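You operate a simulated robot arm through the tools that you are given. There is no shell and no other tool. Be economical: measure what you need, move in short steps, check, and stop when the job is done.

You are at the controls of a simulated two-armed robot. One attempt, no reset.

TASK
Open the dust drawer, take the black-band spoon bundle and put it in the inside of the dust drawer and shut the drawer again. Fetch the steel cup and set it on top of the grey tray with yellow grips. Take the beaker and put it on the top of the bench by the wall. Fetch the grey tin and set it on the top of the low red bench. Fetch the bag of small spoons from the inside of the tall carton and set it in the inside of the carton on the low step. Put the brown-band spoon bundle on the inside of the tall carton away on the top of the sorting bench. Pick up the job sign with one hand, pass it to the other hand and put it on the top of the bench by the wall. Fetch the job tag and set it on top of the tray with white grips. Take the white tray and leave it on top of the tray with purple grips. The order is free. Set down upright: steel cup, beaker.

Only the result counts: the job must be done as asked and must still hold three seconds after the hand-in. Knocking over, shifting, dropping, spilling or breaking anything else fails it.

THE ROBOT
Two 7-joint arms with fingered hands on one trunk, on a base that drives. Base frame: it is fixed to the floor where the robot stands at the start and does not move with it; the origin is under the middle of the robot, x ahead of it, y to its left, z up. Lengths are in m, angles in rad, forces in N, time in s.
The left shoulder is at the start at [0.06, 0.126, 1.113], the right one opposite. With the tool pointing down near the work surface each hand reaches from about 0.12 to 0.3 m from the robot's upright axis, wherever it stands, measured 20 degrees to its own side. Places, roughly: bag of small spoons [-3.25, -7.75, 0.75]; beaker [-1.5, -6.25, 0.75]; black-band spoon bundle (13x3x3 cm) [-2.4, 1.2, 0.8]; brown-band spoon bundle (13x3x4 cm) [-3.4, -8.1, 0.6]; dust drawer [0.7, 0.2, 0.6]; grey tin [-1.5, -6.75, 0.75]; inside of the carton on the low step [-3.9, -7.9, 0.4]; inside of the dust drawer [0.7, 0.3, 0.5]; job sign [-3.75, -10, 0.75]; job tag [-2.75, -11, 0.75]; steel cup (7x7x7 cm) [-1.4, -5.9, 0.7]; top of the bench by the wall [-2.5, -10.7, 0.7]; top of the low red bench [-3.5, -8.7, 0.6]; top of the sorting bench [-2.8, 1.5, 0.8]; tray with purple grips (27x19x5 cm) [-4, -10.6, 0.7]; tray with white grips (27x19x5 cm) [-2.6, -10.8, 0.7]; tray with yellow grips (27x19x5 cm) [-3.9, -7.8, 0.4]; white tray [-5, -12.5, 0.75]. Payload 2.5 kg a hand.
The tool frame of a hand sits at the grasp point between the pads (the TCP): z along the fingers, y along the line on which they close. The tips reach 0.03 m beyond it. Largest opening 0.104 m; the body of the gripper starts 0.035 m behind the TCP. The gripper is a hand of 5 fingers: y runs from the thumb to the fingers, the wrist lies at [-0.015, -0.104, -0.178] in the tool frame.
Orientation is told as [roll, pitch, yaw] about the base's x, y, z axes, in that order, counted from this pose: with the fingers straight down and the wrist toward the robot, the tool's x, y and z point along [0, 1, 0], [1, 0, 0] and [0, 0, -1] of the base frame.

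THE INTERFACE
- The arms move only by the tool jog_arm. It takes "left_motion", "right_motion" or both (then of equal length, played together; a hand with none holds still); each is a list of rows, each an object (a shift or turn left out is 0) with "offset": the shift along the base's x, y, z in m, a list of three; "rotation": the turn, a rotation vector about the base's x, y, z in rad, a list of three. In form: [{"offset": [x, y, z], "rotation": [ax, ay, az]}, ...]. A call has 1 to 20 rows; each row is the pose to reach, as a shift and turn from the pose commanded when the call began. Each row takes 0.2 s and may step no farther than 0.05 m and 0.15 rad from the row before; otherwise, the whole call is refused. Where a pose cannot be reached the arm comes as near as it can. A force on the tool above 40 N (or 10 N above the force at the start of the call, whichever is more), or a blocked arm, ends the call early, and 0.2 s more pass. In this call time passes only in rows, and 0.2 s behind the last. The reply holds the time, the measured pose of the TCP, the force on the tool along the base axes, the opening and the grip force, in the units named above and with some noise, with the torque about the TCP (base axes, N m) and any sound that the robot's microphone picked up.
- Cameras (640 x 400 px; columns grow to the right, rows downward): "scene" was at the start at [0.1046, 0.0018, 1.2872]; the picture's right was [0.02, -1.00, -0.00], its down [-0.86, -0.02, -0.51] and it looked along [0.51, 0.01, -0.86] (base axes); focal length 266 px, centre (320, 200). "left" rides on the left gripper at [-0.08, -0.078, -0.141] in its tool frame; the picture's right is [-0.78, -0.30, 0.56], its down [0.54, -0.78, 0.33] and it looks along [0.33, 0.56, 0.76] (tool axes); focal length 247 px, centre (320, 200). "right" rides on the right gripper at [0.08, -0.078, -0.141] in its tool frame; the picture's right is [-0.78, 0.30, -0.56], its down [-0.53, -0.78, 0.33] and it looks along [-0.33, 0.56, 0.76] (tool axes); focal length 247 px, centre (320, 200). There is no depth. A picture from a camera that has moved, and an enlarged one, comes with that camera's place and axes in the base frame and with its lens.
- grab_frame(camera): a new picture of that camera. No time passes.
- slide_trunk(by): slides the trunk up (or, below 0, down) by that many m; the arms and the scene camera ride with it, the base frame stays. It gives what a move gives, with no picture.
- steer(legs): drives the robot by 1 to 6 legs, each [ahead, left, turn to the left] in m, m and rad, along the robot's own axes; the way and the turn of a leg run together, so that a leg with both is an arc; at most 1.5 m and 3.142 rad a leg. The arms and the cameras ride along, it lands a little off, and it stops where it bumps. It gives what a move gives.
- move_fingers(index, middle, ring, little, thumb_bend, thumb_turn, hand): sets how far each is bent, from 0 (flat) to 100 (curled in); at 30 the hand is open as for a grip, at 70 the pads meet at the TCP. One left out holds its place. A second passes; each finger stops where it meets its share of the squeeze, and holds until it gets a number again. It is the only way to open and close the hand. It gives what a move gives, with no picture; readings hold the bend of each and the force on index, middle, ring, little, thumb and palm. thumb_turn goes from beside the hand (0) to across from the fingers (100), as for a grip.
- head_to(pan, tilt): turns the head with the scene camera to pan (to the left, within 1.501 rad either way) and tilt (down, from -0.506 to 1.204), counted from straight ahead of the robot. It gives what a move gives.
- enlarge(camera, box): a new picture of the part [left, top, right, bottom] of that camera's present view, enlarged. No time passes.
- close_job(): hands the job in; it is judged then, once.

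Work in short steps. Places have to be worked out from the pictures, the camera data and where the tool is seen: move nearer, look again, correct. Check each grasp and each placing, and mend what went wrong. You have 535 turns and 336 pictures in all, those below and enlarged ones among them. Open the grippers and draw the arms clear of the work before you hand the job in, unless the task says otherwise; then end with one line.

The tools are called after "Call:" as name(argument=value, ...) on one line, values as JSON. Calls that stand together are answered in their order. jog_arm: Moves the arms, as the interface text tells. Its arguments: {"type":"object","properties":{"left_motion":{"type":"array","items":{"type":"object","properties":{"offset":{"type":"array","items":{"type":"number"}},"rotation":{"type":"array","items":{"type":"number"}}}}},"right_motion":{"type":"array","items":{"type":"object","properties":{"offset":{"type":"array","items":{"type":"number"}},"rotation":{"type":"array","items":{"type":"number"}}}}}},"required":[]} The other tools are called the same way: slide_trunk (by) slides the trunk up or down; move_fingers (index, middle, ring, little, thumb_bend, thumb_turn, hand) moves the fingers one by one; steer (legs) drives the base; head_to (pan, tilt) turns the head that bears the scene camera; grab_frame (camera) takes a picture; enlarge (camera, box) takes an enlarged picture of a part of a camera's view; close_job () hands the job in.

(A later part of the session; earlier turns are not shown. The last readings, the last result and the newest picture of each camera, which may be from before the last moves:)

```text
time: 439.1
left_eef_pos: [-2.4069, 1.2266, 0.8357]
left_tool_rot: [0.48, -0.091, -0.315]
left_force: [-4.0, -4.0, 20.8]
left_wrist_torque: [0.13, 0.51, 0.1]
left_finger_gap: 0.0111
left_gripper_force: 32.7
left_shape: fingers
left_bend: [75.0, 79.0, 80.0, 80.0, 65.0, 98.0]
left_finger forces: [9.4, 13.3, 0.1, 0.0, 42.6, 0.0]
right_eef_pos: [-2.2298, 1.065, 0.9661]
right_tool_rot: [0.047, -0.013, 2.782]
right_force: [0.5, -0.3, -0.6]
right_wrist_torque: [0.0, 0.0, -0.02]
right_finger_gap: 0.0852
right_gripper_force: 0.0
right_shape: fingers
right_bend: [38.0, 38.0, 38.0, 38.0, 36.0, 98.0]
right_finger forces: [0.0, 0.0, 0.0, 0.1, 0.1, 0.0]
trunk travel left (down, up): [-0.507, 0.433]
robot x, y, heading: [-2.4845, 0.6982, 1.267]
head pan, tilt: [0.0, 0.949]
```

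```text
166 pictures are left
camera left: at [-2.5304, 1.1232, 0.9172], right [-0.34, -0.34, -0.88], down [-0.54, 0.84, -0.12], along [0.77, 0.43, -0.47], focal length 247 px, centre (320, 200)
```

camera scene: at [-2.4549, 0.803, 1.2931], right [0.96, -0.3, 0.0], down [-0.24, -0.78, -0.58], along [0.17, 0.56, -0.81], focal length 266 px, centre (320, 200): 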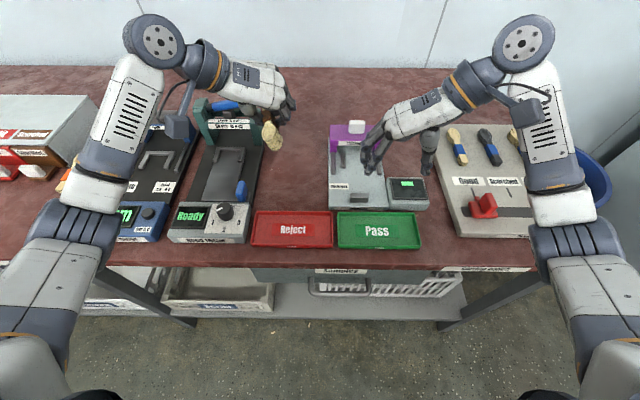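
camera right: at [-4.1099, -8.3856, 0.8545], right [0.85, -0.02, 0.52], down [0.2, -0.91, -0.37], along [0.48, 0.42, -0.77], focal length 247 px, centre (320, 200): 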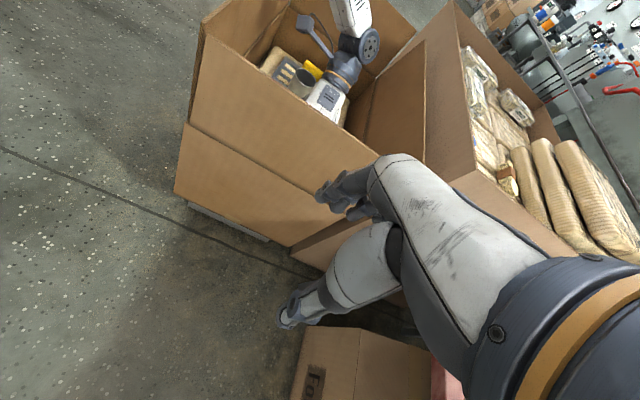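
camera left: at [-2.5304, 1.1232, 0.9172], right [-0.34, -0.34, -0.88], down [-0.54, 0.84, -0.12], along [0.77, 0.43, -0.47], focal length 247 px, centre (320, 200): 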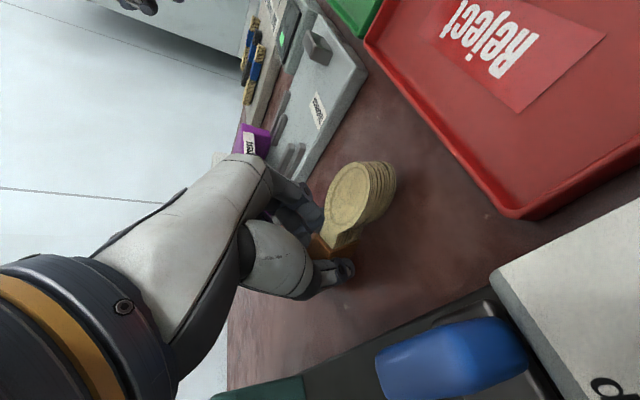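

Contact. Ease up 4 mm, release and withdraw.

Call:
jog_arm(left_motion=[{"offset": [0, 0, 0.004]}])

Call:
move_fingers(hand="left", index=55, middle=55, ring=55, little=55, thumb_bend=48)

Call:
jog_arm(left_motion=[{"offset": [0, 0, 0.03]}, {"offset": [0, 0, 0.07]}, {"offset": [0, -0.01, 0.11]}])

Call:
grab_frame(camera="left")

Call:
enlarge(camera="scene", box=[150, 50, 390, 250])

```text
time: 439.4
left_eef_pos: [-2.4079, 1.2238, 0.8352]
left_tool_rot: [0.472, -0.087, -0.315]
left_force: [0.2, -0.7, 12.7]
left_wrist_torque: [0.16, 0.23, 0.01]
left_finger_gap: 0.0105
left_gripper_force: 29.8
left_shape: fingers
left_bend: [75.0, 79.0, 80.0, 80.0, 65.0, 99.0]
left_finger forces: [9.3, 14.2, 0.0, 0.1, 36.4, 0.1]
right_eef_pos: [-2.23, 1.0656, 0.9647]
right_tool_rot: [0.05, -0.014, 2.781]
right_force: [-0.1, -0.7, -0.3]
right_wrist_torque: [0.0, 0.01, 0.0]
right_finger_gap: 0.0854
right_gripper_force: 0.0
right_shape: fingers
right_bend: [38.0, 38.0, 38.0, 38.0, 36.0, 98.0]
right_finger forces: [0.1, 0.0, 0.1, 0.0, 0.1, 0.0]
trunk travel left (down, up): [-0.507, 0.433]
robot x, y, heading: [-2.4842, 0.6954, 1.269]
head pan, tilt: [0.0, 0.949]
```

```text
time: 440.4
left_eef_pos: [-2.4072, 1.2248, 0.8346]
left_tool_rot: [0.469, -0.088, -0.317]
left_force: [-0.3, -0.7, 11.7]
left_wrist_torque: [0.24, -0.11, 0.0]
left_finger_gap: 0.0475
left_gripper_force: 5.7
left_shape: fingers
left_bend: [55.0, 55.0, 80.0, 55.0, 48.0, 100.0]
left_finger forces: [0.1, 0.1, 10.6, 0.0, 0.0, 0.0]
right_eef_pos: [-2.2307, 1.0662, 0.965]
right_tool_rot: [0.049, -0.012, 2.78]
right_force: [-0.6, -0.9, 0.7]
right_wrist_torque: [0.03, 0.0, -0.01]
right_finger_gap: 0.0852
right_gripper_force: 0.2
right_shape: fingers
right_bend: [38.0, 38.0, 38.0, 38.0, 36.0, 98.0]
right_finger forces: [0.1, 0.1, 0.0, 0.1, 0.0, 0.0]
trunk travel left (down, up): [-0.507, 0.433]
robot x, y, heading: [-2.4835, 0.6959, 1.27]
head pan, tilt: [0.0, 0.949]
```

```text
time: 441.2
left_eef_pos: [-2.4107, 1.2167, 0.944]
left_tool_rot: [0.467, -0.086, -0.315]
left_force: [-0.8, -0.1, -0.8]
left_wrist_torque: [-0.01, 0.0, 0.0]
left_finger_gap: 0.0476
left_gripper_force: 0.1
left_shape: fingers
left_bend: [55.0, 55.0, 55.0, 55.0, 48.0, 100.0]
left_finger forces: [0.1, 0.1, 0.0, 0.1, 0.0, 0.0]
right_eef_pos: [-2.2302, 1.0673, 0.9647]
right_tool_rot: [0.052, -0.014, 2.78]
right_force: [0.3, 0.1, -0.4]
right_wrist_torque: [-0.02, -0.01, 0.0]
right_finger_gap: 0.0852
right_gripper_force: 0.2
right_shape: fingers
right_bend: [38.0, 38.0, 38.0, 38.0, 36.0, 98.0]
right_finger forces: [0.1, 0.0, 0.0, 0.1, 0.0, 0.0]
trunk travel left (down, up): [-0.507, 0.433]
robot x, y, heading: [-2.4835, 0.693, 1.269]
head pan, tilt: [0.0, 0.949]
```

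```text
165 pictures are left
camera left: at [-2.5324, 1.1162, 1.0274], right [-0.35, -0.35, -0.87], down [-0.54, 0.83, -0.12], along [0.77, 0.42, -0.48], focal length 247 px, centre (320, 200)
```

left: 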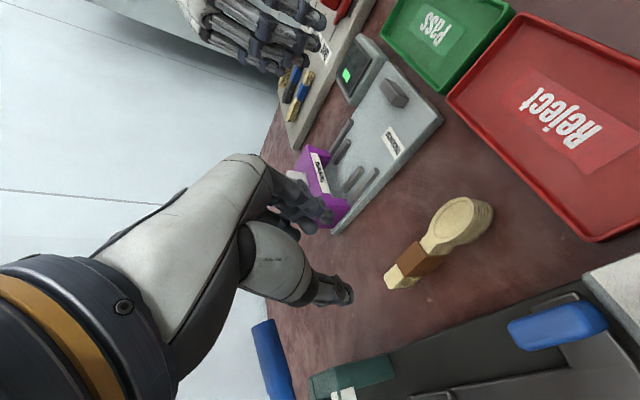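

```text
2.00 times, centred on (270, 150) of scene
camera zoom: at [-2.4549, 0.8028, 1.293], right [0.96, -0.3, 0.0], down [-0.24, -0.78, -0.58], along [0.17, 0.56, -0.81], focal length 533 px, centre (420, 300)
```

zoom: 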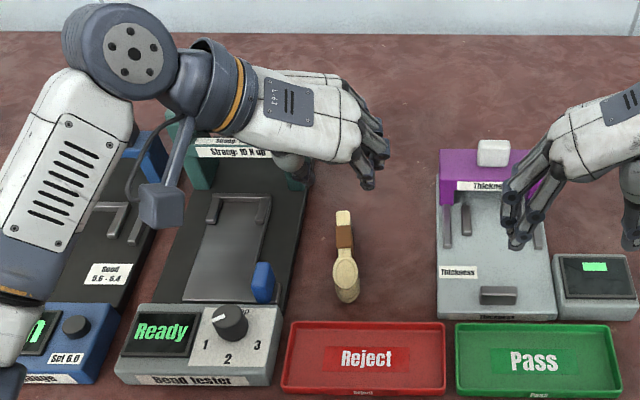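

The bundle is on the sorting bench. I back off, level both hands to their home turns, and return toward the vessel bench for the beaker.

Call:
steer(legs=[[-0.65, 0, 0]])

Call:
jog_arm(left_motion=[{"rotation": [-0.11, 0.036, 0]}, {"rotation": [-0.22, 0.073, 0]}, {"rotation": [-0.335, 0.11, 0]}, {"rotation": [-0.447, 0.146, 0]}, {"rotation": [-0.447, 0.146, 0]}, {"rotation": [-0.447, 0.146, 0]}, {"rotation": [-0.447, 0.146, 0]}, {"rotation": [-0.447, 0.146, 0]}, {"rotation": [-0.447, 0.146, 0]}, {"rotation": [-0.447, 0.146, 0]}, {"rotation": [-0.447, 0.146, 0]}], right_motion=[{"rotation": [0, 0, -0.14]}, {"rotation": [0, 0, -0.28]}, {"rotation": [0, 0, -0.42]}, {"rotation": [0, 0, -0.56]}, {"rotation": [0, 0, -0.7]}, {"rotation": [0, 0, -0.84]}, {"rotation": [0, 0, -0.98]}, {"rotation": [0, 0, -1.12]}, {"rotation": [0, 0, -1.26]}, {"rotation": [0, 0, -1.4]}, {"rotation": [0, 0, -1.5]}])

Call:
jog_arm(left_motion=[{"rotation": [0, 0, 0.14]}, {"rotation": [0, 0, 0.28]}, {"rotation": [0, 0, 0.42]}, {"rotation": [0, 0, 0.56]}, {"rotation": [0, 0, 0.7]}, {"rotation": [0, 0, 0.84]}, {"rotation": [0, 0, 0.98]}, {"rotation": [0, 0, 1.12]}, {"rotation": [0, 0, 1.26]}, {"rotation": [0, 0, 1.4]}, {"rotation": [0, 0, 1.54]}])

Call:
steer(legs=[[-0.13, -1.26, 0], [-0.13, -1.26, 0], [-1.26, 0, 0], [-1.26, 0, 0], [-1.26, 0, 0]])

```text
time: 444.8
left_eef_pos: [-2.5962, 0.6158, 0.9435]
left_tool_rot: [0.466, -0.087, -0.312]
left_force: [-0.1, -0.1, -0.2]
left_wrist_torque: [0.0, 0.02, 0.02]
left_finger_gap: 0.0475
left_gripper_force: 0.0
left_shape: fingers
left_bend: [55.0, 55.0, 55.0, 55.0, 48.0, 100.0]
left_finger forces: [0.0, 0.0, 0.1, 0.0, 0.0, 0.1]
right_eef_pos: [-2.417, 0.4653, 0.9645]
right_tool_rot: [0.051, -0.014, 2.784]
right_force: [-0.9, 0.2, -0.5]
right_wrist_torque: [0.01, 0.03, 0.02]
right_finger_gap: 0.0854
right_gripper_force: 0.1
right_shape: fingers
right_bend: [38.0, 38.0, 38.0, 38.0, 36.0, 98.0]
right_finger forces: [0.1, 0.0, 0.0, 0.0, 0.0, 0.0]
trunk travel left (down, up): [-0.507, 0.433]
robot x, y, heading: [-2.6728, 0.095, 1.271]
head pan, tilt: [0.0, 0.949]
```

```text
time: 447.2
left_eef_pos: [-2.5971, 0.6152, 0.9425]
left_tool_rot: [-0.003, -0.075, -0.272]
left_force: [0.0, 0.7, 0.1]
left_wrist_torque: [0.02, 0.01, 0.04]
left_finger_gap: 0.0477
left_gripper_force: 0.1
left_shape: fingers
left_bend: [55.0, 55.0, 55.0, 55.0, 48.0, 100.0]
left_finger forces: [0.0, 0.0, 0.0, 0.0, 0.0, 0.1]
right_eef_pos: [-2.4176, 0.4639, 0.964]
right_tool_rot: [0.05, -0.015, 1.28]
right_force: [-0.1, -0.2, 0.5]
right_wrist_torque: [0.03, 0.0, -0.01]
right_finger_gap: 0.0854
right_gripper_force: 0.2
right_shape: fingers
right_bend: [38.0, 38.0, 38.0, 38.0, 36.0, 98.0]
right_finger forces: [0.0, 0.1, 0.0, 0.1, 0.0, 0.1]
trunk travel left (down, up): [-0.507, 0.433]
robot x, y, heading: [-2.6734, 0.0952, 1.273]
head pan, tilt: [0.0, 0.949]
```

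```text
time: 449.6
left_eef_pos: [-2.5956, 0.6152, 0.9427]
left_tool_rot: [-0.004, -0.076, 1.268]
left_force: [0.0, 0.5, -0.4]
left_wrist_torque: [0.0, 0.03, 0.02]
left_finger_gap: 0.0475
left_gripper_force: 0.1
left_shape: fingers
left_bend: [55.0, 55.0, 55.0, 55.0, 48.0, 100.0]
left_finger forces: [0.0, 0.0, 0.0, 0.1, 0.0, 0.0]
right_eef_pos: [-2.4164, 0.4638, 0.9642]
right_tool_rot: [0.051, -0.014, 1.282]
right_force: [0.0, -0.6, 0.6]
right_wrist_torque: [-0.01, -0.03, 0.0]
right_finger_gap: 0.0852
right_gripper_force: 0.1
right_shape: fingers
right_bend: [38.0, 38.0, 38.0, 38.0, 36.0, 98.0]
right_finger forces: [0.0, 0.0, 0.1, 0.0, 0.0, 0.0]
trunk travel left (down, up): [-0.507, 0.433]
robot x, y, heading: [-2.669, 0.0951, 1.275]
head pan, tilt: [0.0, 0.949]
```

```text
time: 479.6
left_eef_pos: [-1.5226, -3.9425, 0.9423]
left_tool_rot: [-0.004, -0.075, 1.213]
left_force: [-0.8, 1.3, 0.6]
left_wrist_torque: [-0.01, -0.02, 0.03]
left_finger_gap: 0.0474
left_gripper_force: 0.1
left_shape: fingers
left_bend: [55.0, 55.0, 55.0, 55.0, 48.0, 100.0]
left_finger forces: [0.1, 0.1, 0.0, 0.1, 0.0, 0.1]
right_eef_pos: [-1.3516, -4.1026, 0.9649]
right_tool_rot: [0.051, -0.013, 1.227]
right_force: [-0.9, 0.9, -1.1]
right_wrist_torque: [0.01, 0.01, 0.01]
right_finger_gap: 0.0853
right_gripper_force: 0.0
right_shape: fingers
right_bend: [38.0, 38.0, 38.0, 38.0, 36.0, 98.0]
right_finger forces: [0.1, 0.1, 0.1, 0.0, 0.1, 0.0]
trunk travel left (down, up): [-0.507, 0.433]
robot x, y, heading: [-1.6283, -4.4631, 1.219]
head pan, tilt: [0.0, 0.949]
```

I reverse to beside the bench and turn to face it.

Call:
steer(legs=[[-1.45, 0.1, 0], [0, 0, -1.52]])

Call:
move_fingers(hand="right", index=30, middle=30, ring=30, little=30, thumb_bend=30)

Call:
head_to(pan=-0.1, tilt=0.7)

Call:
grab_frame(camera="scene")

```text
time: 490.5
left_eef_pos: [-1.7017, -5.8522, 0.9438]
left_tool_rot: [-0.003, -0.075, -0.299]
left_force: [0.0, -0.3, -0.2]
left_wrist_torque: [0.02, -0.02, -0.01]
left_finger_gap: 0.0474
left_gripper_force: 0.0
left_shape: fingers
left_bend: [55.0, 55.0, 55.0, 55.0, 48.0, 100.0]
left_finger forces: [0.0, 0.0, 0.0, 0.0, 0.0, 0.0]
right_eef_pos: [-1.8517, -6.0327, 0.9647]
right_tool_rot: [0.051, -0.013, -0.28]
right_force: [0.3, 0.5, -1.1]
right_wrist_torque: [-0.01, 0.01, 0.0]
right_finger_gap: 0.0852
right_gripper_force: 0.0
right_shape: fingers
right_bend: [38.0, 38.0, 38.0, 38.0, 36.0, 98.0]
right_finger forces: [0.0, 0.0, 0.0, 0.0, 0.1, 0.0]
trunk travel left (down, up): [-0.507, 0.433]
robot x, y, heading: [-2.2232, -5.7835, -0.291]
head pan, tilt: [0.0, 0.949]
```

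```text
time: 491.5
left_eef_pos: [-1.7025, -5.8512, 0.9419]
left_tool_rot: [-0.003, -0.075, -0.298]
left_force: [1.1, 0.1, -1.0]
left_wrist_torque: [0.0, -0.04, 0.01]
left_finger_gap: 0.0476
left_gripper_force: 0.0
left_shape: fingers
left_bend: [55.0, 55.0, 55.0, 55.0, 48.0, 100.0]
left_finger forces: [0.0, 0.0, 0.0, 0.0, 0.0, 0.0]
right_eef_pos: [-1.8516, -6.0321, 0.9642]
right_tool_rot: [0.05, -0.012, -0.282]
right_force: [-0.4, -0.2, -0.2]
right_wrist_torque: [0.0, 0.02, -0.03]
right_finger_gap: 0.1028
right_gripper_force: 0.1
right_shape: fingers
right_bend: [30.0, 30.0, 30.0, 30.0, 30.0, 98.0]
right_finger forces: [0.1, 0.0, 0.1, 0.0, 0.0, 0.0]
trunk travel left (down, up): [-0.507, 0.433]
robot x, y, heading: [-2.2241, -5.7781, -0.293]
head pan, tilt: [0.0, 0.949]
```

```text
time: 492.2
left_eef_pos: [-1.7023, -5.8516, 0.9444]
left_tool_rot: [-0.004, -0.074, -0.298]
left_force: [0.1, -0.8, -0.4]
left_wrist_torque: [-0.01, -0.03, -0.01]
left_finger_gap: 0.0475
left_gripper_force: 0.0
left_shape: fingers
left_bend: [55.0, 55.0, 55.0, 55.0, 48.0, 100.0]
left_finger forces: [0.0, 0.1, 0.0, 0.0, 0.0, 0.0]
right_eef_pos: [-1.8517, -6.031, 0.9646]
right_tool_rot: [0.05, -0.014, -0.282]
right_force: [0.0, -0.3, 0.3]
right_wrist_torque: [0.0, -0.03, 0.05]
right_finger_gap: 0.1027
right_gripper_force: 0.1
right_shape: fingers
right_bend: [30.0, 30.0, 30.0, 30.0, 30.0, 98.0]
right_finger forces: [0.0, 0.0, 0.1, 0.0, 0.0, 0.1]
trunk travel left (down, up): [-0.507, 0.433]
robot x, y, heading: [-2.2233, -5.7847, -0.292]
head pan, tilt: [-0.099, 0.7]
```

```text
163 pictures are left
camera scene: at [-2.1111, -5.8235, 1.3128], right [-0.38, -0.92, 0.0], down [-0.6, 0.25, -0.76], along [0.71, -0.29, -0.64], focal length 266 px, centre (320, 200)
```

scene: 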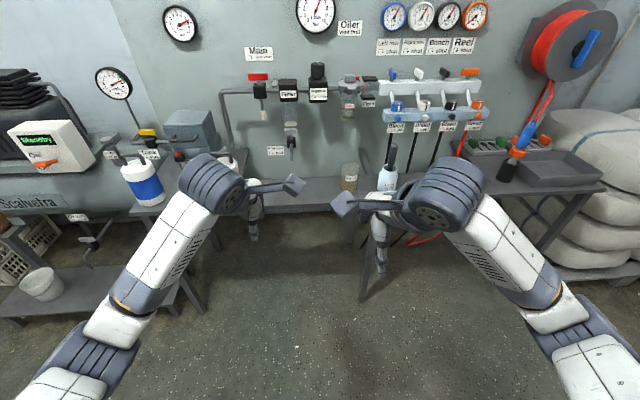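

Beaker at ≈(-1.41,-6.22). I tuck the left hand back and up, then drive nearer.

Call:
jog_arm(left_motion=[{"offset": [-0.015, 0.03, 0.025]}, {"offset": [-0.03, 0.06, 0.05]}, {"offset": [-0.045, 0.09, 0.075]}, {"offset": [-0.065, 0.12, 0.1]}])

Call:
steer(legs=[[0.33, -0.02, 0]])

Call:
head_to(pan=-0.2, tilt=0.9)

Call:
grab_frame(camera="scene")

Call:
grab_frame(camera="right")

```text
time: 493.2
left_eef_pos: [-1.7678, -5.7291, 1.0435]
left_tool_rot: [-0.002, -0.072, -0.297]
left_force: [-0.2, 1.1, 0.9]
left_wrist_torque: [-0.01, -0.02, 0.02]
left_finger_gap: 0.0477
left_gripper_force: 0.1
left_shape: fingers
left_bend: [55.0, 55.0, 55.0, 55.0, 48.0, 100.0]
left_finger forces: [0.0, 0.0, 0.0, 0.1, 0.0, 0.0]
right_eef_pos: [-1.8516, -6.0313, 0.9647]
right_tool_rot: [0.05, -0.015, -0.28]
right_force: [0.3, -0.3, 0.1]
right_wrist_torque: [-0.01, -0.02, 0.0]
right_finger_gap: 0.1028
right_gripper_force: 0.1
right_shape: fingers
right_bend: [30.0, 30.0, 30.0, 30.0, 30.0, 98.0]
right_finger forces: [0.0, 0.1, 0.0, 0.0, 0.0, 0.0]
trunk travel left (down, up): [-0.507, 0.433]
robot x, y, heading: [-2.2271, -5.7793, -0.294]
head pan, tilt: [-0.099, 0.7]
```

```text
time: 495.4
left_eef_pos: [-1.4538, -5.8442, 1.0434]
left_tool_rot: [-0.003, -0.076, -0.3]
left_force: [0.7, -0.5, 0.1]
left_wrist_torque: [0.01, 0.03, 0.01]
left_finger_gap: 0.0475
left_gripper_force: 0.0
left_shape: fingers
left_bend: [55.0, 55.0, 55.0, 55.0, 48.0, 100.0]
left_finger forces: [0.1, 0.1, 0.0, 0.0, 0.1, 0.1]
right_eef_pos: [-1.5396, -6.1479, 0.9644]
right_tool_rot: [0.052, -0.014, -0.283]
right_force: [0.2, 0.7, -0.1]
right_wrist_torque: [0.01, -0.02, -0.02]
right_finger_gap: 0.1027
right_gripper_force: 0.0
right_shape: fingers
right_bend: [30.0, 30.0, 30.0, 30.0, 30.0, 98.0]
right_finger forces: [0.1, 0.1, 0.0, 0.0, 0.1, 0.0]
trunk travel left (down, up): [-0.507, 0.433]
robot x, y, heading: [-1.9156, -5.8951, -0.289]
head pan, tilt: [-0.099, 0.7]
```

```text
time: 496.2
left_eef_pos: [-1.4554, -5.8433, 1.0432]
left_tool_rot: [-0.006, -0.075, -0.3]
left_force: [0.0, 0.0, -0.3]
left_wrist_torque: [0.0, 0.0, -0.01]
left_finger_gap: 0.0476
left_gripper_force: 0.0
left_shape: fingers
left_bend: [55.0, 55.0, 55.0, 55.0, 48.0, 100.0]
left_finger forces: [0.0, 0.0, 0.1, 0.0, 0.0, 0.0]
right_eef_pos: [-1.5398, -6.1459, 0.9646]
right_tool_rot: [0.051, -0.015, -0.281]
right_force: [0.9, -0.3, 0.1]
right_wrist_torque: [-0.01, 0.02, 0.02]
right_finger_gap: 0.1028
right_gripper_force: 0.1
right_shape: fingers
right_bend: [30.0, 30.0, 30.0, 30.0, 30.0, 98.0]
right_finger forces: [0.1, 0.0, 0.0, 0.0, 0.0, 0.1]
trunk travel left (down, up): [-0.507, 0.433]
robot x, y, heading: [-1.9125, -5.8923, -0.292]
head pan, tilt: [-0.201, 0.901]
```

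```text
162 pictures are left
camera scene: at [-1.8115, -5.9414, 1.2967], right [-0.47, -0.88, 0.0], down [-0.69, 0.37, -0.62], along [0.55, -0.29, -0.78], focal length 266 px, centre (320, 200)
```

scene: 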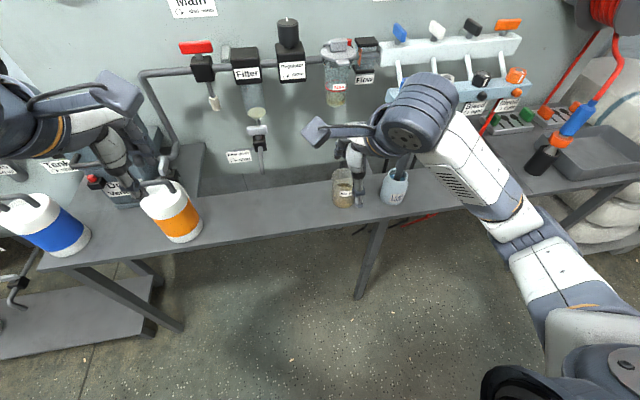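

```text
161 pictures are left
camera right: at [-1.596, -6.0551, 1.1083], right [0.05, -0.85, 0.52], down [-0.89, -0.28, -0.37], along [0.46, -0.44, -0.77], focal length 247 px, centre (320, 200)
```

right: 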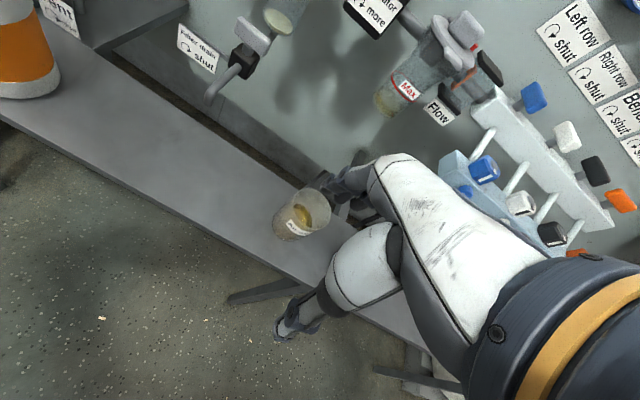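

I move the right hand above the beaker to refine.

Call:
jog_arm(right_motion=[{"offset": [0.035, -0.02, 0.0]}, {"offset": [0.07, -0.04, 0.0]}, {"offset": [0.09, -0.052, 0.0]}])

Call:
grab_frame(camera="right")

Call:
enlarge(camera="scene", box=[260, 100, 460, 260])

```text
time: 497.0
left_eef_pos: [-1.4554, -5.845, 1.0433]
left_tool_rot: [-0.002, -0.076, -0.298]
left_force: [0.0, 1.0, 0.8]
left_wrist_torque: [-0.01, -0.01, 0.05]
left_finger_gap: 0.0474
left_gripper_force: 0.0
left_shape: fingers
left_bend: [55.0, 55.0, 55.0, 55.0, 48.0, 100.0]
left_finger forces: [0.0, 0.0, 0.0, 0.0, 0.0, 0.1]
right_eef_pos: [-1.4513, -6.1999, 0.9632]
right_tool_rot: [0.05, -0.014, -0.282]
right_force: [-0.2, -0.5, -0.3]
right_wrist_torque: [-0.02, -0.03, -0.04]
right_finger_gap: 0.1029
right_gripper_force: 0.0
right_shape: fingers
right_bend: [30.0, 30.0, 30.0, 30.0, 30.0, 98.0]
right_finger forces: [0.0, 0.1, 0.1, 0.0, 0.1, 0.0]
trunk travel left (down, up): [-0.507, 0.433]
robot x, y, heading: [-1.9106, -5.8917, -0.288]
head pan, tilt: [-0.201, 0.901]
```

```text
160 pictures are left
camera right: at [-1.5061, -6.1093, 1.1066], right [0.05, -0.85, 0.52], down [-0.89, -0.28, -0.37], along [0.46, -0.44, -0.77], focal length 247 px, centre (320, 200)
```

right: 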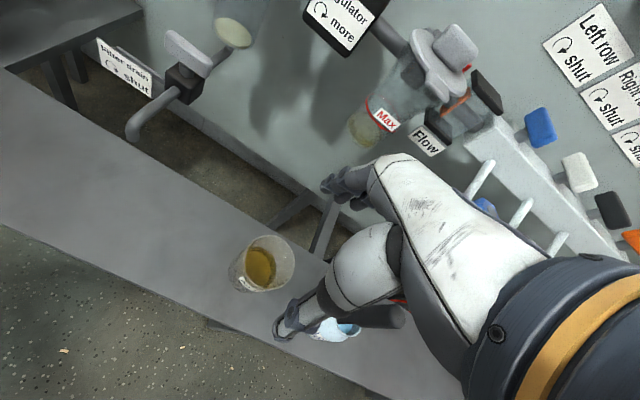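

```text
2.50 times, centred on (360, 180) of scene
camera zoom: at [-1.8115, -5.9414, 1.2966], right [-0.47, -0.88, 0.0], down [-0.69, 0.37, -0.62], along [0.55, -0.29, -0.78], focal length 666 px, centre (220, 250)
```

zoom: 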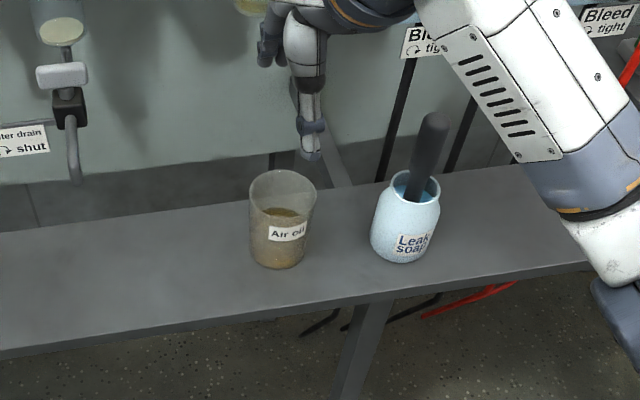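

Beaker ("Air oil") rim centre (-1.443,-6.204,0.83). I centre and descend carefully.

Call:
jog_arm(right_motion=[{"offset": [0.008, -0.004, -0.03]}, {"offset": [0.008, -0.004, -0.06]}, {"offset": [0.008, -0.004, -0.09]}])

Call:
grab_frame(camera="right")

Call:
enlarge(camera="scene", box=[260, 100, 460, 260])

```text
time: 497.8
left_eef_pos: [-1.4539, -5.845, 1.0433]
left_tool_rot: [-0.003, -0.074, -0.298]
left_force: [-0.1, -0.4, 0.4]
left_wrist_torque: [-0.01, -0.02, 0.02]
left_finger_gap: 0.0475
left_gripper_force: 0.1
left_shape: fingers
left_bend: [55.0, 55.0, 55.0, 55.0, 48.0, 100.0]
left_finger forces: [0.0, 0.1, 0.1, 0.0, 0.1, 0.0]
right_eef_pos: [-1.4403, -6.2053, 0.8739]
right_tool_rot: [0.051, -0.018, -0.282]
right_force: [-0.1, 0.0, -0.5]
right_wrist_torque: [0.02, 0.0, -0.02]
right_finger_gap: 0.1031
right_gripper_force: 0.0
right_shape: fingers
right_bend: [30.0, 30.0, 30.0, 30.0, 30.0, 98.0]
right_finger forces: [0.0, 0.1, 0.0, 0.0, 0.1, 0.0]
trunk travel left (down, up): [-0.507, 0.433]
robot x, y, heading: [-1.9134, -5.8916, -0.296]
head pan, tilt: [-0.201, 0.901]
```

```text
158 pictures are left
camera right: at [-1.4961, -6.113, 1.0182], right [0.05, -0.85, 0.52], down [-0.88, -0.28, -0.37], along [0.46, -0.44, -0.77], focal length 247 px, centre (320, 200)
```

right: 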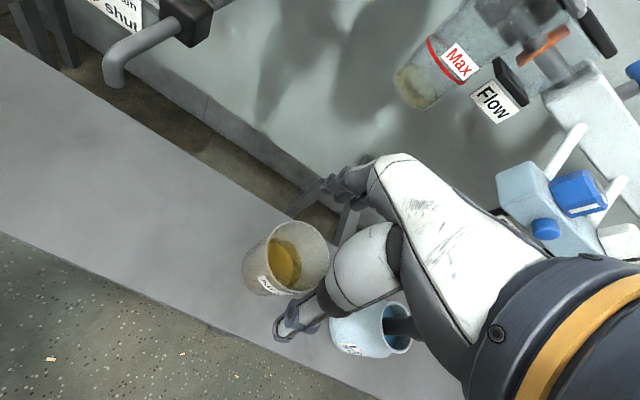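

```text
2.50 times, centred on (360, 180) of scene
camera zoom: at [-1.8115, -5.9414, 1.2967], right [-0.47, -0.88, 0.0], down [-0.69, 0.37, -0.62], along [0.55, -0.29, -0.78], focal length 666 px, centre (220, 250)
```

zoom: 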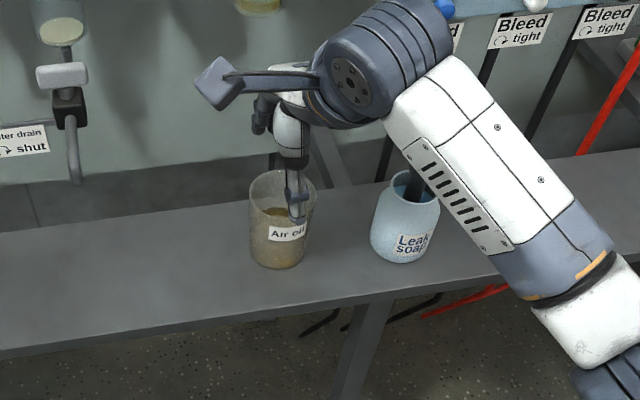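

The forearm passes above the soap brush, so I'll grip the beaker high (TCP≈0.82). Lower 5 cm with a small correction.

Call:
jog_arm(right_motion=[{"offset": [-0.004, 0.005, -0.02]}, {"offset": [-0.004, 0.005, -0.04]}, {"offset": [-0.004, 0.005, -0.052]}])

Call:
grab_frame(camera="right")

Call:
enlarge(camera="scene", box=[260, 100, 460, 260])

```text
time: 498.6
left_eef_pos: [-1.4552, -5.845, 1.0428]
left_tool_rot: [-0.003, -0.076, -0.297]
left_force: [-0.9, 0.5, 0.2]
left_wrist_torque: [0.0, -0.01, -0.02]
left_finger_gap: 0.0477
left_gripper_force: 0.1
left_shape: fingers
left_bend: [55.0, 55.0, 55.0, 55.0, 48.0, 100.0]
left_finger forces: [0.0, 0.0, 0.0, 0.0, 0.0, 0.1]
right_eef_pos: [-1.4441, -6.1998, 0.8226]
right_tool_rot: [0.051, -0.016, -0.281]
right_force: [-0.1, 0.2, -0.2]
right_wrist_torque: [0.02, 0.01, -0.02]
right_finger_gap: 0.1029
right_gripper_force: 0.0
right_shape: fingers
right_bend: [30.0, 30.0, 30.0, 30.0, 30.0, 98.0]
right_finger forces: [0.0, 0.1, 0.0, 0.0, 0.1, 0.0]
trunk travel left (down, up): [-0.507, 0.433]
robot x, y, heading: [-1.915, -5.893, -0.287]
head pan, tilt: [-0.201, 0.901]
```

```text
156 pictures are left
camera right: at [-1.5, -6.1073, 0.9659], right [0.05, -0.85, 0.52], down [-0.88, -0.28, -0.37], along [0.46, -0.44, -0.77], focal length 247 px, centre (320, 200)
```

right: 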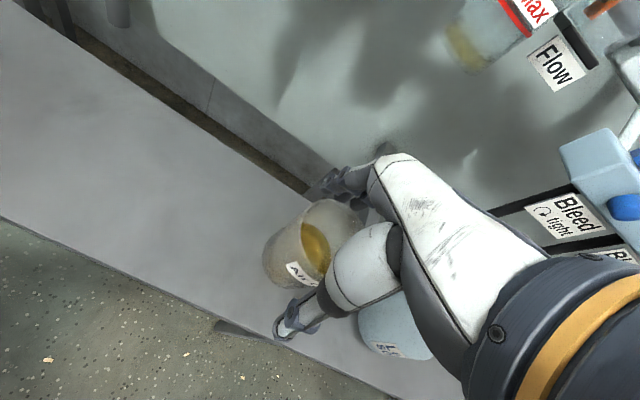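

```text
2.50 times, centred on (360, 180) of scene
camera zoom: at [-1.8115, -5.9414, 1.2967], right [-0.47, -0.88, 0.0], down [-0.69, 0.37, -0.62], along [0.55, -0.29, -0.78], focal length 666 px, centre (220, 250)
```

zoom: 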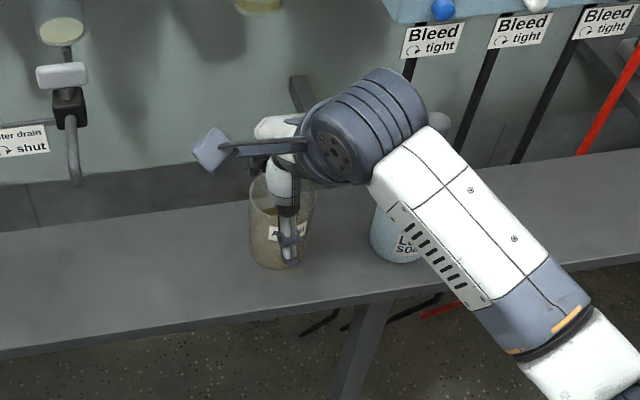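

Thumb and fingers straddle the beaker. Close gently.

Call:
move_fingers(hand="right", index=62, middle=62, ring=62, little=62, thumb_bend=60)

Call:
grab_frame(camera="right")

```text
time: 499.6
left_eef_pos: [-1.4556, -5.8443, 1.0426]
left_tool_rot: [-0.002, -0.075, -0.299]
left_force: [0.0, -0.5, -0.6]
left_wrist_torque: [-0.04, -0.04, 0.03]
left_finger_gap: 0.0476
left_gripper_force: 0.1
left_shape: fingers
left_bend: [55.0, 55.0, 55.0, 55.0, 48.0, 100.0]
left_finger forces: [0.1, 0.0, 0.0, 0.1, 0.0, 0.0]
right_eef_pos: [-1.444, -6.1984, 0.822]
right_tool_rot: [0.051, -0.015, -0.281]
right_force: [1.0, -0.3, 1.3]
right_wrist_torque: [-0.12, -0.15, 0.03]
right_finger_gap: 0.0527
right_gripper_force: 16.7
right_shape: fingers
right_bend: [56.0, 54.0, 55.0, 62.0, 47.0, 99.0]
right_finger forces: [3.8, 7.8, 5.6, 0.0, 16.2, 0.0]
trunk travel left (down, up): [-0.507, 0.433]
robot x, y, heading: [-1.9101, -5.8965, -0.288]
head pan, tilt: [-0.201, 0.901]
```

```text
154 pictures are left
camera right: at [-1.4999, -6.1072, 0.9663], right [0.05, -0.85, 0.52], down [-0.88, -0.28, -0.37], along [0.46, -0.44, -0.77], focal length 247 px, centre (320, 200)
```

right: 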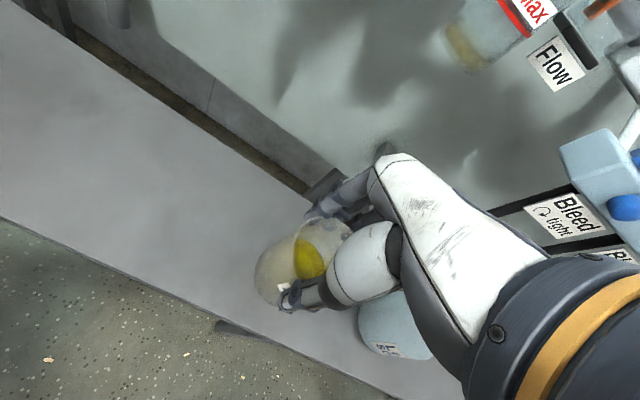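

Check for tilt with a close-up before lifting.

Call:
enlarge(camera="right", box=[220, 170, 420, 330])

Call:
enlarge(camera="scene", box=[290, 120, 420, 230])

```text
2.50 times, centred on (320, 250) of right
camera zoom: at [-1.4999, -6.1072, 0.9663], right [0.05, -0.85, 0.52], down [-0.88, -0.28, -0.37], along [0.46, -0.44, -0.77], focal length 617 px, centre (320, 75)
```

zoom: 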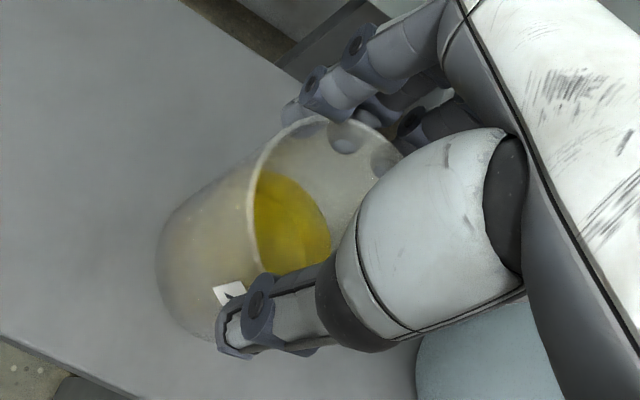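

```text
3.64 times, centred on (355, 175) of scene
camera zoom: at [-1.8116, -5.9413, 1.2967], right [-0.47, -0.88, 0.0], down [-0.69, 0.37, -0.62], along [0.55, -0.29, -0.78], focal length 969 px, centre (193, 291)
```

zoom: 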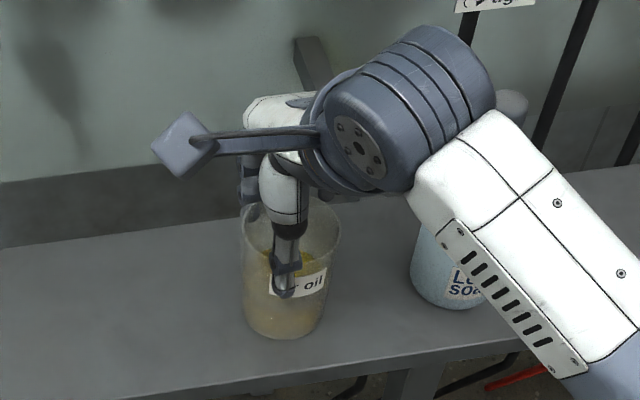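

Upright and gripped. Lift straight up slowly.

Call:
jog_arm(right_motion=[{"offset": [0, 0, 0.015]}, {"offset": [0, 0, 0.03]}, {"offset": [0, 0, 0.05]}, {"offset": [0, 0, 0.07]}, {"offset": [0, 0, 0.09]}])

Call:
grab_frame(camera="right")

Call:
enlarge(camera="scene", box=[260, 80, 460, 240])

```text
time: 500.8
left_eef_pos: [-1.4547, -5.8441, 1.0437]
left_tool_rot: [-0.003, -0.075, -0.298]
left_force: [-0.4, -0.1, 0.7]
left_wrist_torque: [-0.03, -0.03, 0.0]
left_finger_gap: 0.0476
left_gripper_force: 0.1
left_shape: fingers
left_bend: [55.0, 55.0, 55.0, 55.0, 48.0, 100.0]
left_finger forces: [0.0, 0.1, 0.0, 0.0, 0.1, 0.0]
right_eef_pos: [-1.4463, -6.1971, 0.9147]
right_tool_rot: [0.049, -0.012, -0.283]
right_force: [0.0, -0.1, -0.9]
right_wrist_torque: [0.02, -0.01, 0.0]
right_finger_gap: 0.0526
right_gripper_force: 16.3
right_shape: fingers
right_bend: [56.0, 54.0, 55.0, 62.0, 47.0, 99.0]
right_finger forces: [3.7, 7.5, 5.6, 0.0, 16.2, 0.0]
trunk travel left (down, up): [-0.507, 0.433]
robot x, y, heading: [-1.9132, -5.8954, -0.29]
head pan, tilt: [-0.201, 0.901]
```

```text
151 pictures are left
camera right: at [-1.5016, -6.1051, 1.0583], right [0.05, -0.85, 0.52], down [-0.89, -0.28, -0.37], along [0.46, -0.44, -0.77], focal length 247 px, centre (320, 200)
```

right: 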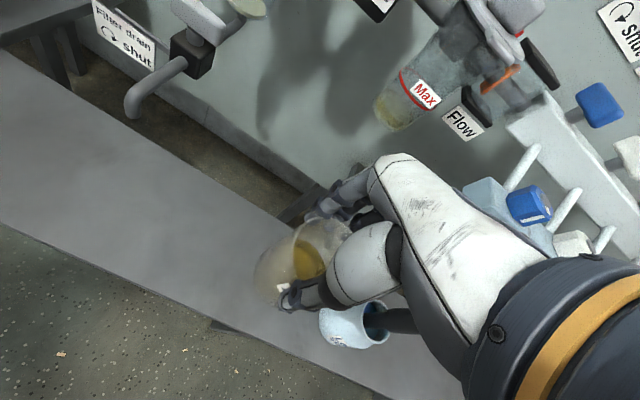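

```text
2.50 times, centred on (360, 160) of scene
camera zoom: at [-1.8115, -5.9414, 1.2966], right [-0.47, -0.88, 0.0], down [-0.69, 0.37, -0.62], along [0.55, -0.29, -0.78], focal length 666 px, centre (220, 300)
```

zoom: 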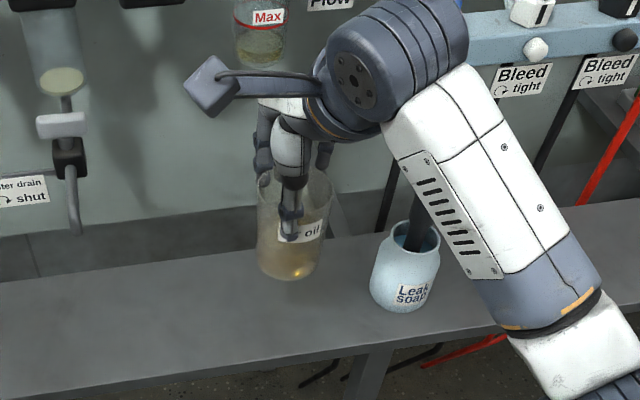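

Beaker is up. I raise a bit more, back off, turn south and head for the aisle.

Call:
jog_arm(right_motion=[{"offset": [0, 0, 0.025]}, {"offset": [0, 0, 0.05]}])

Call:
steer(legs=[[-0.6, 0, 0], [0, 0, -1.58], [0.8, -0.85, 0], [0.8, -0.85, 0]])

Call:
head_to(pan=0, tilt=0.4)

Call:
grab_frame(camera="scene")

```text
time: 501.4
left_eef_pos: [-1.4542, -5.8446, 1.0431]
left_tool_rot: [-0.003, -0.074, -0.298]
left_force: [0.2, 0.0, 0.2]
left_wrist_torque: [-0.03, -0.04, 0.0]
left_finger_gap: 0.0477
left_gripper_force: 0.1
left_shape: fingers
left_bend: [55.0, 55.0, 55.0, 55.0, 48.0, 100.0]
left_finger forces: [0.0, 0.0, 0.0, 0.0, 0.1, 0.0]
right_eef_pos: [-1.4471, -6.1983, 0.9628]
right_tool_rot: [0.049, -0.015, -0.281]
right_force: [0.3, 0.7, -1.5]
right_wrist_torque: [0.01, 0.01, 0.02]
right_finger_gap: 0.0524
right_gripper_force: 16.7
right_shape: fingers
right_bend: [56.0, 54.0, 55.0, 62.0, 47.0, 99.0]
right_finger forces: [3.6, 7.5, 5.7, 0.1, 15.9, 0.0]
trunk travel left (down, up): [-0.507, 0.433]
robot x, y, heading: [-1.9143, -5.8962, -0.292]
head pan, tilt: [-0.201, 0.901]
```

```text
time: 519.2
left_eef_pos: [-4.5494, -7.0907, 1.0442]
left_tool_rot: [-0.006, -0.074, -1.936]
left_force: [-0.2, -0.4, -0.9]
left_wrist_torque: [0.0, 0.0, -0.01]
left_finger_gap: 0.0477
left_gripper_force: 0.0
left_shape: fingers
left_bend: [55.0, 55.0, 55.0, 55.0, 48.0, 100.0]
left_finger forces: [0.1, 0.0, 0.1, 0.1, 0.0, 0.1]
right_eef_pos: [-4.8946, -7.0737, 0.96]
right_tool_rot: [0.047, -0.014, -1.903]
right_force: [0.5, -0.1, -1.1]
right_wrist_torque: [0.01, -0.02, -0.03]
right_finger_gap: 0.0509
right_gripper_force: 14.9
right_shape: fingers
right_bend: [57.0, 55.0, 55.0, 62.0, 48.0, 99.0]
right_finger forces: [3.5, 6.6, 5.8, 0.0, 13.3, 0.1]
trunk travel left (down, up): [-0.507, 0.433]
robot x, y, heading: [-4.5714, -6.6285, -1.93]
head pan, tilt: [-0.201, 0.901]
stopped in leg 4: the robot was blocked; the commanded pose is now the measured one
```

```text
time: 520.1
left_eef_pos: [-4.5498, -7.0881, 1.0423]
left_tool_rot: [-0.007, -0.075, -1.935]
left_force: [0.5, -0.5, -0.6]
left_wrist_torque: [0.0, 0.0, 0.0]
left_finger_gap: 0.0476
left_gripper_force: 0.0
left_shape: fingers
left_bend: [55.0, 55.0, 55.0, 55.0, 48.0, 100.0]
left_finger forces: [0.1, 0.0, 0.1, 0.1, 0.1, 0.0]
right_eef_pos: [-4.8948, -7.0728, 0.9594]
right_tool_rot: [0.045, -0.015, -1.901]
right_force: [-0.5, 0.1, -1.7]
right_wrist_torque: [0.0, -0.01, 0.02]
right_finger_gap: 0.0511
right_gripper_force: 14.8
right_shape: fingers
right_bend: [57.0, 55.0, 55.0, 62.0, 48.0, 99.0]
right_finger forces: [3.5, 6.7, 5.8, 0.1, 13.4, 0.0]
trunk travel left (down, up): [-0.507, 0.433]
robot x, y, heading: [-4.5693, -6.6291, -1.934]
head pan, tilt: [0.0, 0.4]
```

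```text
149 pictures are left
camera scene: at [-4.6173, -6.752, 1.3397], right [-0.94, 0.35, 0.0], down [0.14, 0.36, -0.92], along [-0.32, -0.86, -0.39], focal length 266 px, centre (320, 200)
```

scene: 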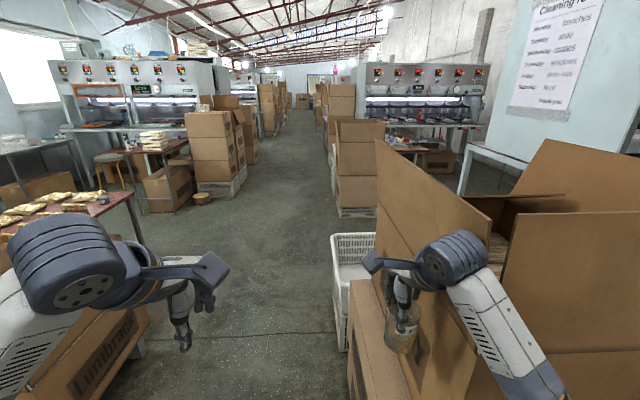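

I bumped something on the right (the carton stack). I move away to the left at once and inspect it.

Call:
steer(legs=[[0, 0.3, 0.05]])

Call:
head_to(pan=-0.5, tilt=0.6)

Call:
grab_frame(camera="scene")

Call:
grab_frame(camera="right")

```text
time: 522.2
left_eef_pos: [-4.2346, -7.1882, 1.0424]
left_tool_rot: [-0.004, -0.075, -1.878]
left_force: [0.0, 0.2, 1.0]
left_wrist_torque: [0.01, 0.02, -0.01]
left_finger_gap: 0.0474
left_gripper_force: 0.0
left_shape: fingers
left_bend: [55.0, 55.0, 55.0, 55.0, 48.0, 100.0]
left_finger forces: [0.1, 0.1, 0.0, 0.0, 0.0, 0.0]
right_eef_pos: [-4.581, -7.1906, 0.9598]
right_tool_rot: [0.045, -0.014, -1.845]
right_force: [-0.9, 0.6, -1.6]
right_wrist_torque: [-0.04, 0.01, 0.0]
right_finger_gap: 0.0508
right_gripper_force: 15.0
right_shape: fingers
right_bend: [57.0, 55.0, 55.0, 62.0, 48.0, 99.0]
right_finger forces: [3.4, 6.7, 5.7, 0.0, 13.3, 0.0]
trunk travel left (down, up): [-0.507, 0.433]
robot x, y, heading: [-4.2842, -6.729, -1.872]
head pan, tilt: [0.0, 0.4]
```

```text
time: 523.1
left_eef_pos: [-4.2346, -7.1878, 1.043]
left_tool_rot: [-0.004, -0.075, -1.878]
left_force: [-0.3, -0.6, 0.5]
left_wrist_torque: [-0.02, 0.03, 0.0]
left_finger_gap: 0.0476
left_gripper_force: 0.2
left_shape: fingers
left_bend: [55.0, 55.0, 55.0, 55.0, 48.0, 100.0]
left_finger forces: [0.0, 0.0, 0.0, 0.1, 0.0, 0.0]
right_eef_pos: [-4.5821, -7.191, 0.9591]
right_tool_rot: [0.047, -0.014, -1.845]
right_force: [0.2, -0.2, -2.1]
right_wrist_torque: [0.01, 0.0, 0.0]
right_finger_gap: 0.0511
right_gripper_force: 14.4
right_shape: fingers
right_bend: [57.0, 55.0, 55.0, 62.0, 48.0, 99.0]
right_finger forces: [3.5, 6.8, 5.8, 0.1, 13.3, 0.0]
trunk travel left (down, up): [-0.507, 0.433]
robot x, y, heading: [-4.2805, -6.7263, -1.873]
head pan, tilt: [-0.499, 0.6]
```

```text
148 pictures are left
camera scene: at [-4.3589, -6.8273, 1.3215], right [-0.7, 0.72, 0.0], down [0.4, 0.39, -0.83], along [-0.59, -0.58, -0.56], focal length 266 px, centre (320, 200)
```

scene: 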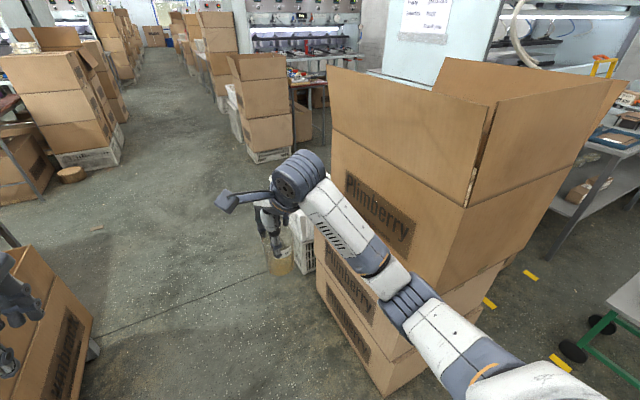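

```text
147 pictures are left
camera right: at [-4.4888, -7.1344, 1.103], right [-0.85, -0.06, 0.52], down [-0.29, 0.88, -0.37], along [-0.44, -0.46, -0.77], focal length 247 px, centre (320, 200)
```

right: 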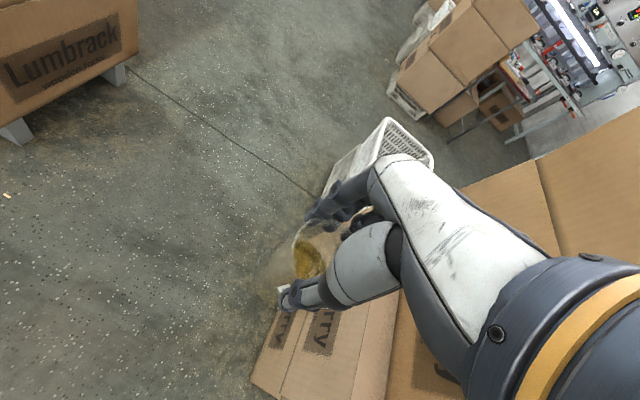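

The stack does not appear displaced (measured positions agree within error). I continue down the aisle keeping further left.

Call:
steer(legs=[[0.72, 0.17, 0], [1.4, 0, 0]])

Call:
head_to(pan=0.2, tilt=0.4)

Call:
grab_frame(camera="scene")

```text
time: 533.8
left_eef_pos: [-4.7722, -9.2559, 1.0419]
left_tool_rot: [-0.005, -0.074, -1.928]
left_force: [-0.4, -0.2, 0.2]
left_wrist_torque: [0.02, 0.0, 0.0]
left_finger_gap: 0.0476
left_gripper_force: 0.1
left_shape: fingers
left_bend: [55.0, 55.0, 55.0, 55.0, 48.0, 100.0]
left_finger forces: [0.0, 0.0, 0.0, 0.0, 0.0, 0.0]
right_eef_pos: [-5.1175, -9.2397, 0.9591]
right_tool_rot: [0.047, -0.012, -1.896]
right_force: [-0.4, -0.8, -2.2]
right_wrist_torque: [-0.01, -0.02, 0.03]
right_finger_gap: 0.051
right_gripper_force: 14.4
right_shape: fingers
right_bend: [57.0, 55.0, 56.0, 62.0, 48.0, 99.0]
right_finger forces: [3.5, 6.8, 5.7, 0.1, 13.1, 0.1]
trunk travel left (down, up): [-0.507, 0.433]
robot x, y, heading: [-4.794, -8.7929, -1.925]
head pan, tilt: [-0.499, 0.6]
```

```text
time: 534.8
left_eef_pos: [-4.7715, -9.2556, 1.0436]
left_tool_rot: [-0.003, -0.075, -1.927]
left_force: [-0.7, 0.1, 0.3]
left_wrist_torque: [0.01, 0.02, 0.02]
left_finger_gap: 0.0475
left_gripper_force: 0.0
left_shape: fingers
left_bend: [55.0, 55.0, 55.0, 55.0, 48.0, 100.0]
left_finger forces: [0.0, 0.0, 0.0, 0.0, 0.0, 0.1]
right_eef_pos: [-5.1178, -9.2408, 0.9592]
right_tool_rot: [0.046, -0.012, -1.895]
right_force: [-0.4, 0.5, -0.9]
right_wrist_torque: [-0.02, -0.02, -0.03]
right_finger_gap: 0.0508
right_gripper_force: 14.1
right_shape: fingers
right_bend: [57.0, 55.0, 56.0, 62.0, 48.0, 99.0]
right_finger forces: [3.4, 6.8, 5.7, 0.1, 13.1, 0.0]
trunk travel left (down, up): [-0.507, 0.433]
robot x, y, heading: [-4.7971, -8.7925, -1.922]
head pan, tilt: [0.201, 0.4]
```

```text
146 pictures are left
camera scene: at [-4.8249, -8.9223, 1.3396], right [-0.99, 0.15, 0.0], down [0.06, 0.38, -0.92], along [-0.14, -0.91, -0.39], focal length 266 px, centre (320, 200)
```

scene: 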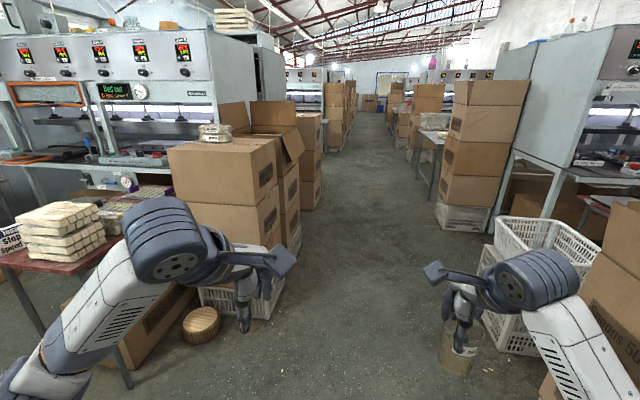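

I look left toward the wall bench area.

Call:
head_to(pan=1.0, tilt=0.45)

Call:
grab_frame(camera="scene")

```text
time: 536.0
left_eef_pos: [-4.772, -9.2545, 1.0433]
left_tool_rot: [-0.003, -0.077, -1.93]
left_force: [0.1, 0.2, -0.7]
left_wrist_torque: [-0.03, 0.0, 0.01]
left_finger_gap: 0.0475
left_gripper_force: 0.1
left_shape: fingers
left_bend: [55.0, 55.0, 55.0, 55.0, 48.0, 100.0]
left_finger forces: [0.0, 0.1, 0.1, 0.0, 0.1, 0.1]
right_eef_pos: [-5.118, -9.2404, 0.959]
right_tool_rot: [0.047, -0.012, -1.894]
right_force: [0.1, 0.3, -1.0]
right_wrist_torque: [0.01, -0.02, -0.01]
right_finger_gap: 0.0507
right_gripper_force: 14.5
right_shape: fingers
right_bend: [57.0, 55.0, 56.0, 62.0, 48.0, 99.0]
right_finger forces: [3.4, 6.9, 5.8, 0.0, 13.2, 0.0]
trunk travel left (down, up): [-0.507, 0.433]
robot x, y, heading: [-4.7986, -8.7938, -1.926]
head pan, tilt: [1.0, 0.45]
```

```text
145 pictures are left
camera scene: at [-4.7554, -8.9041, 1.335], right [-0.8, -0.6, 0.0], down [-0.26, 0.35, -0.9], along [0.54, -0.72, -0.44], focal length 266 px, centre (320, 200)
```

scene: 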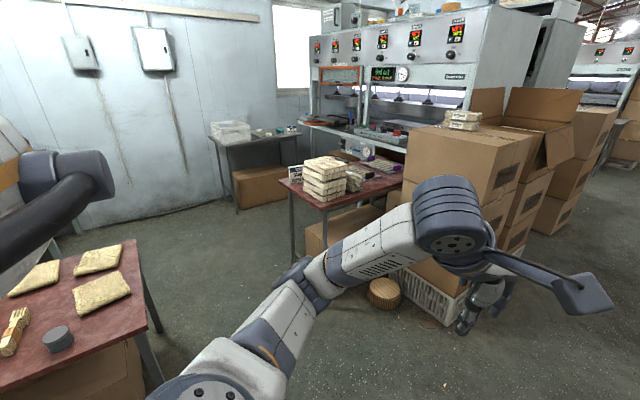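

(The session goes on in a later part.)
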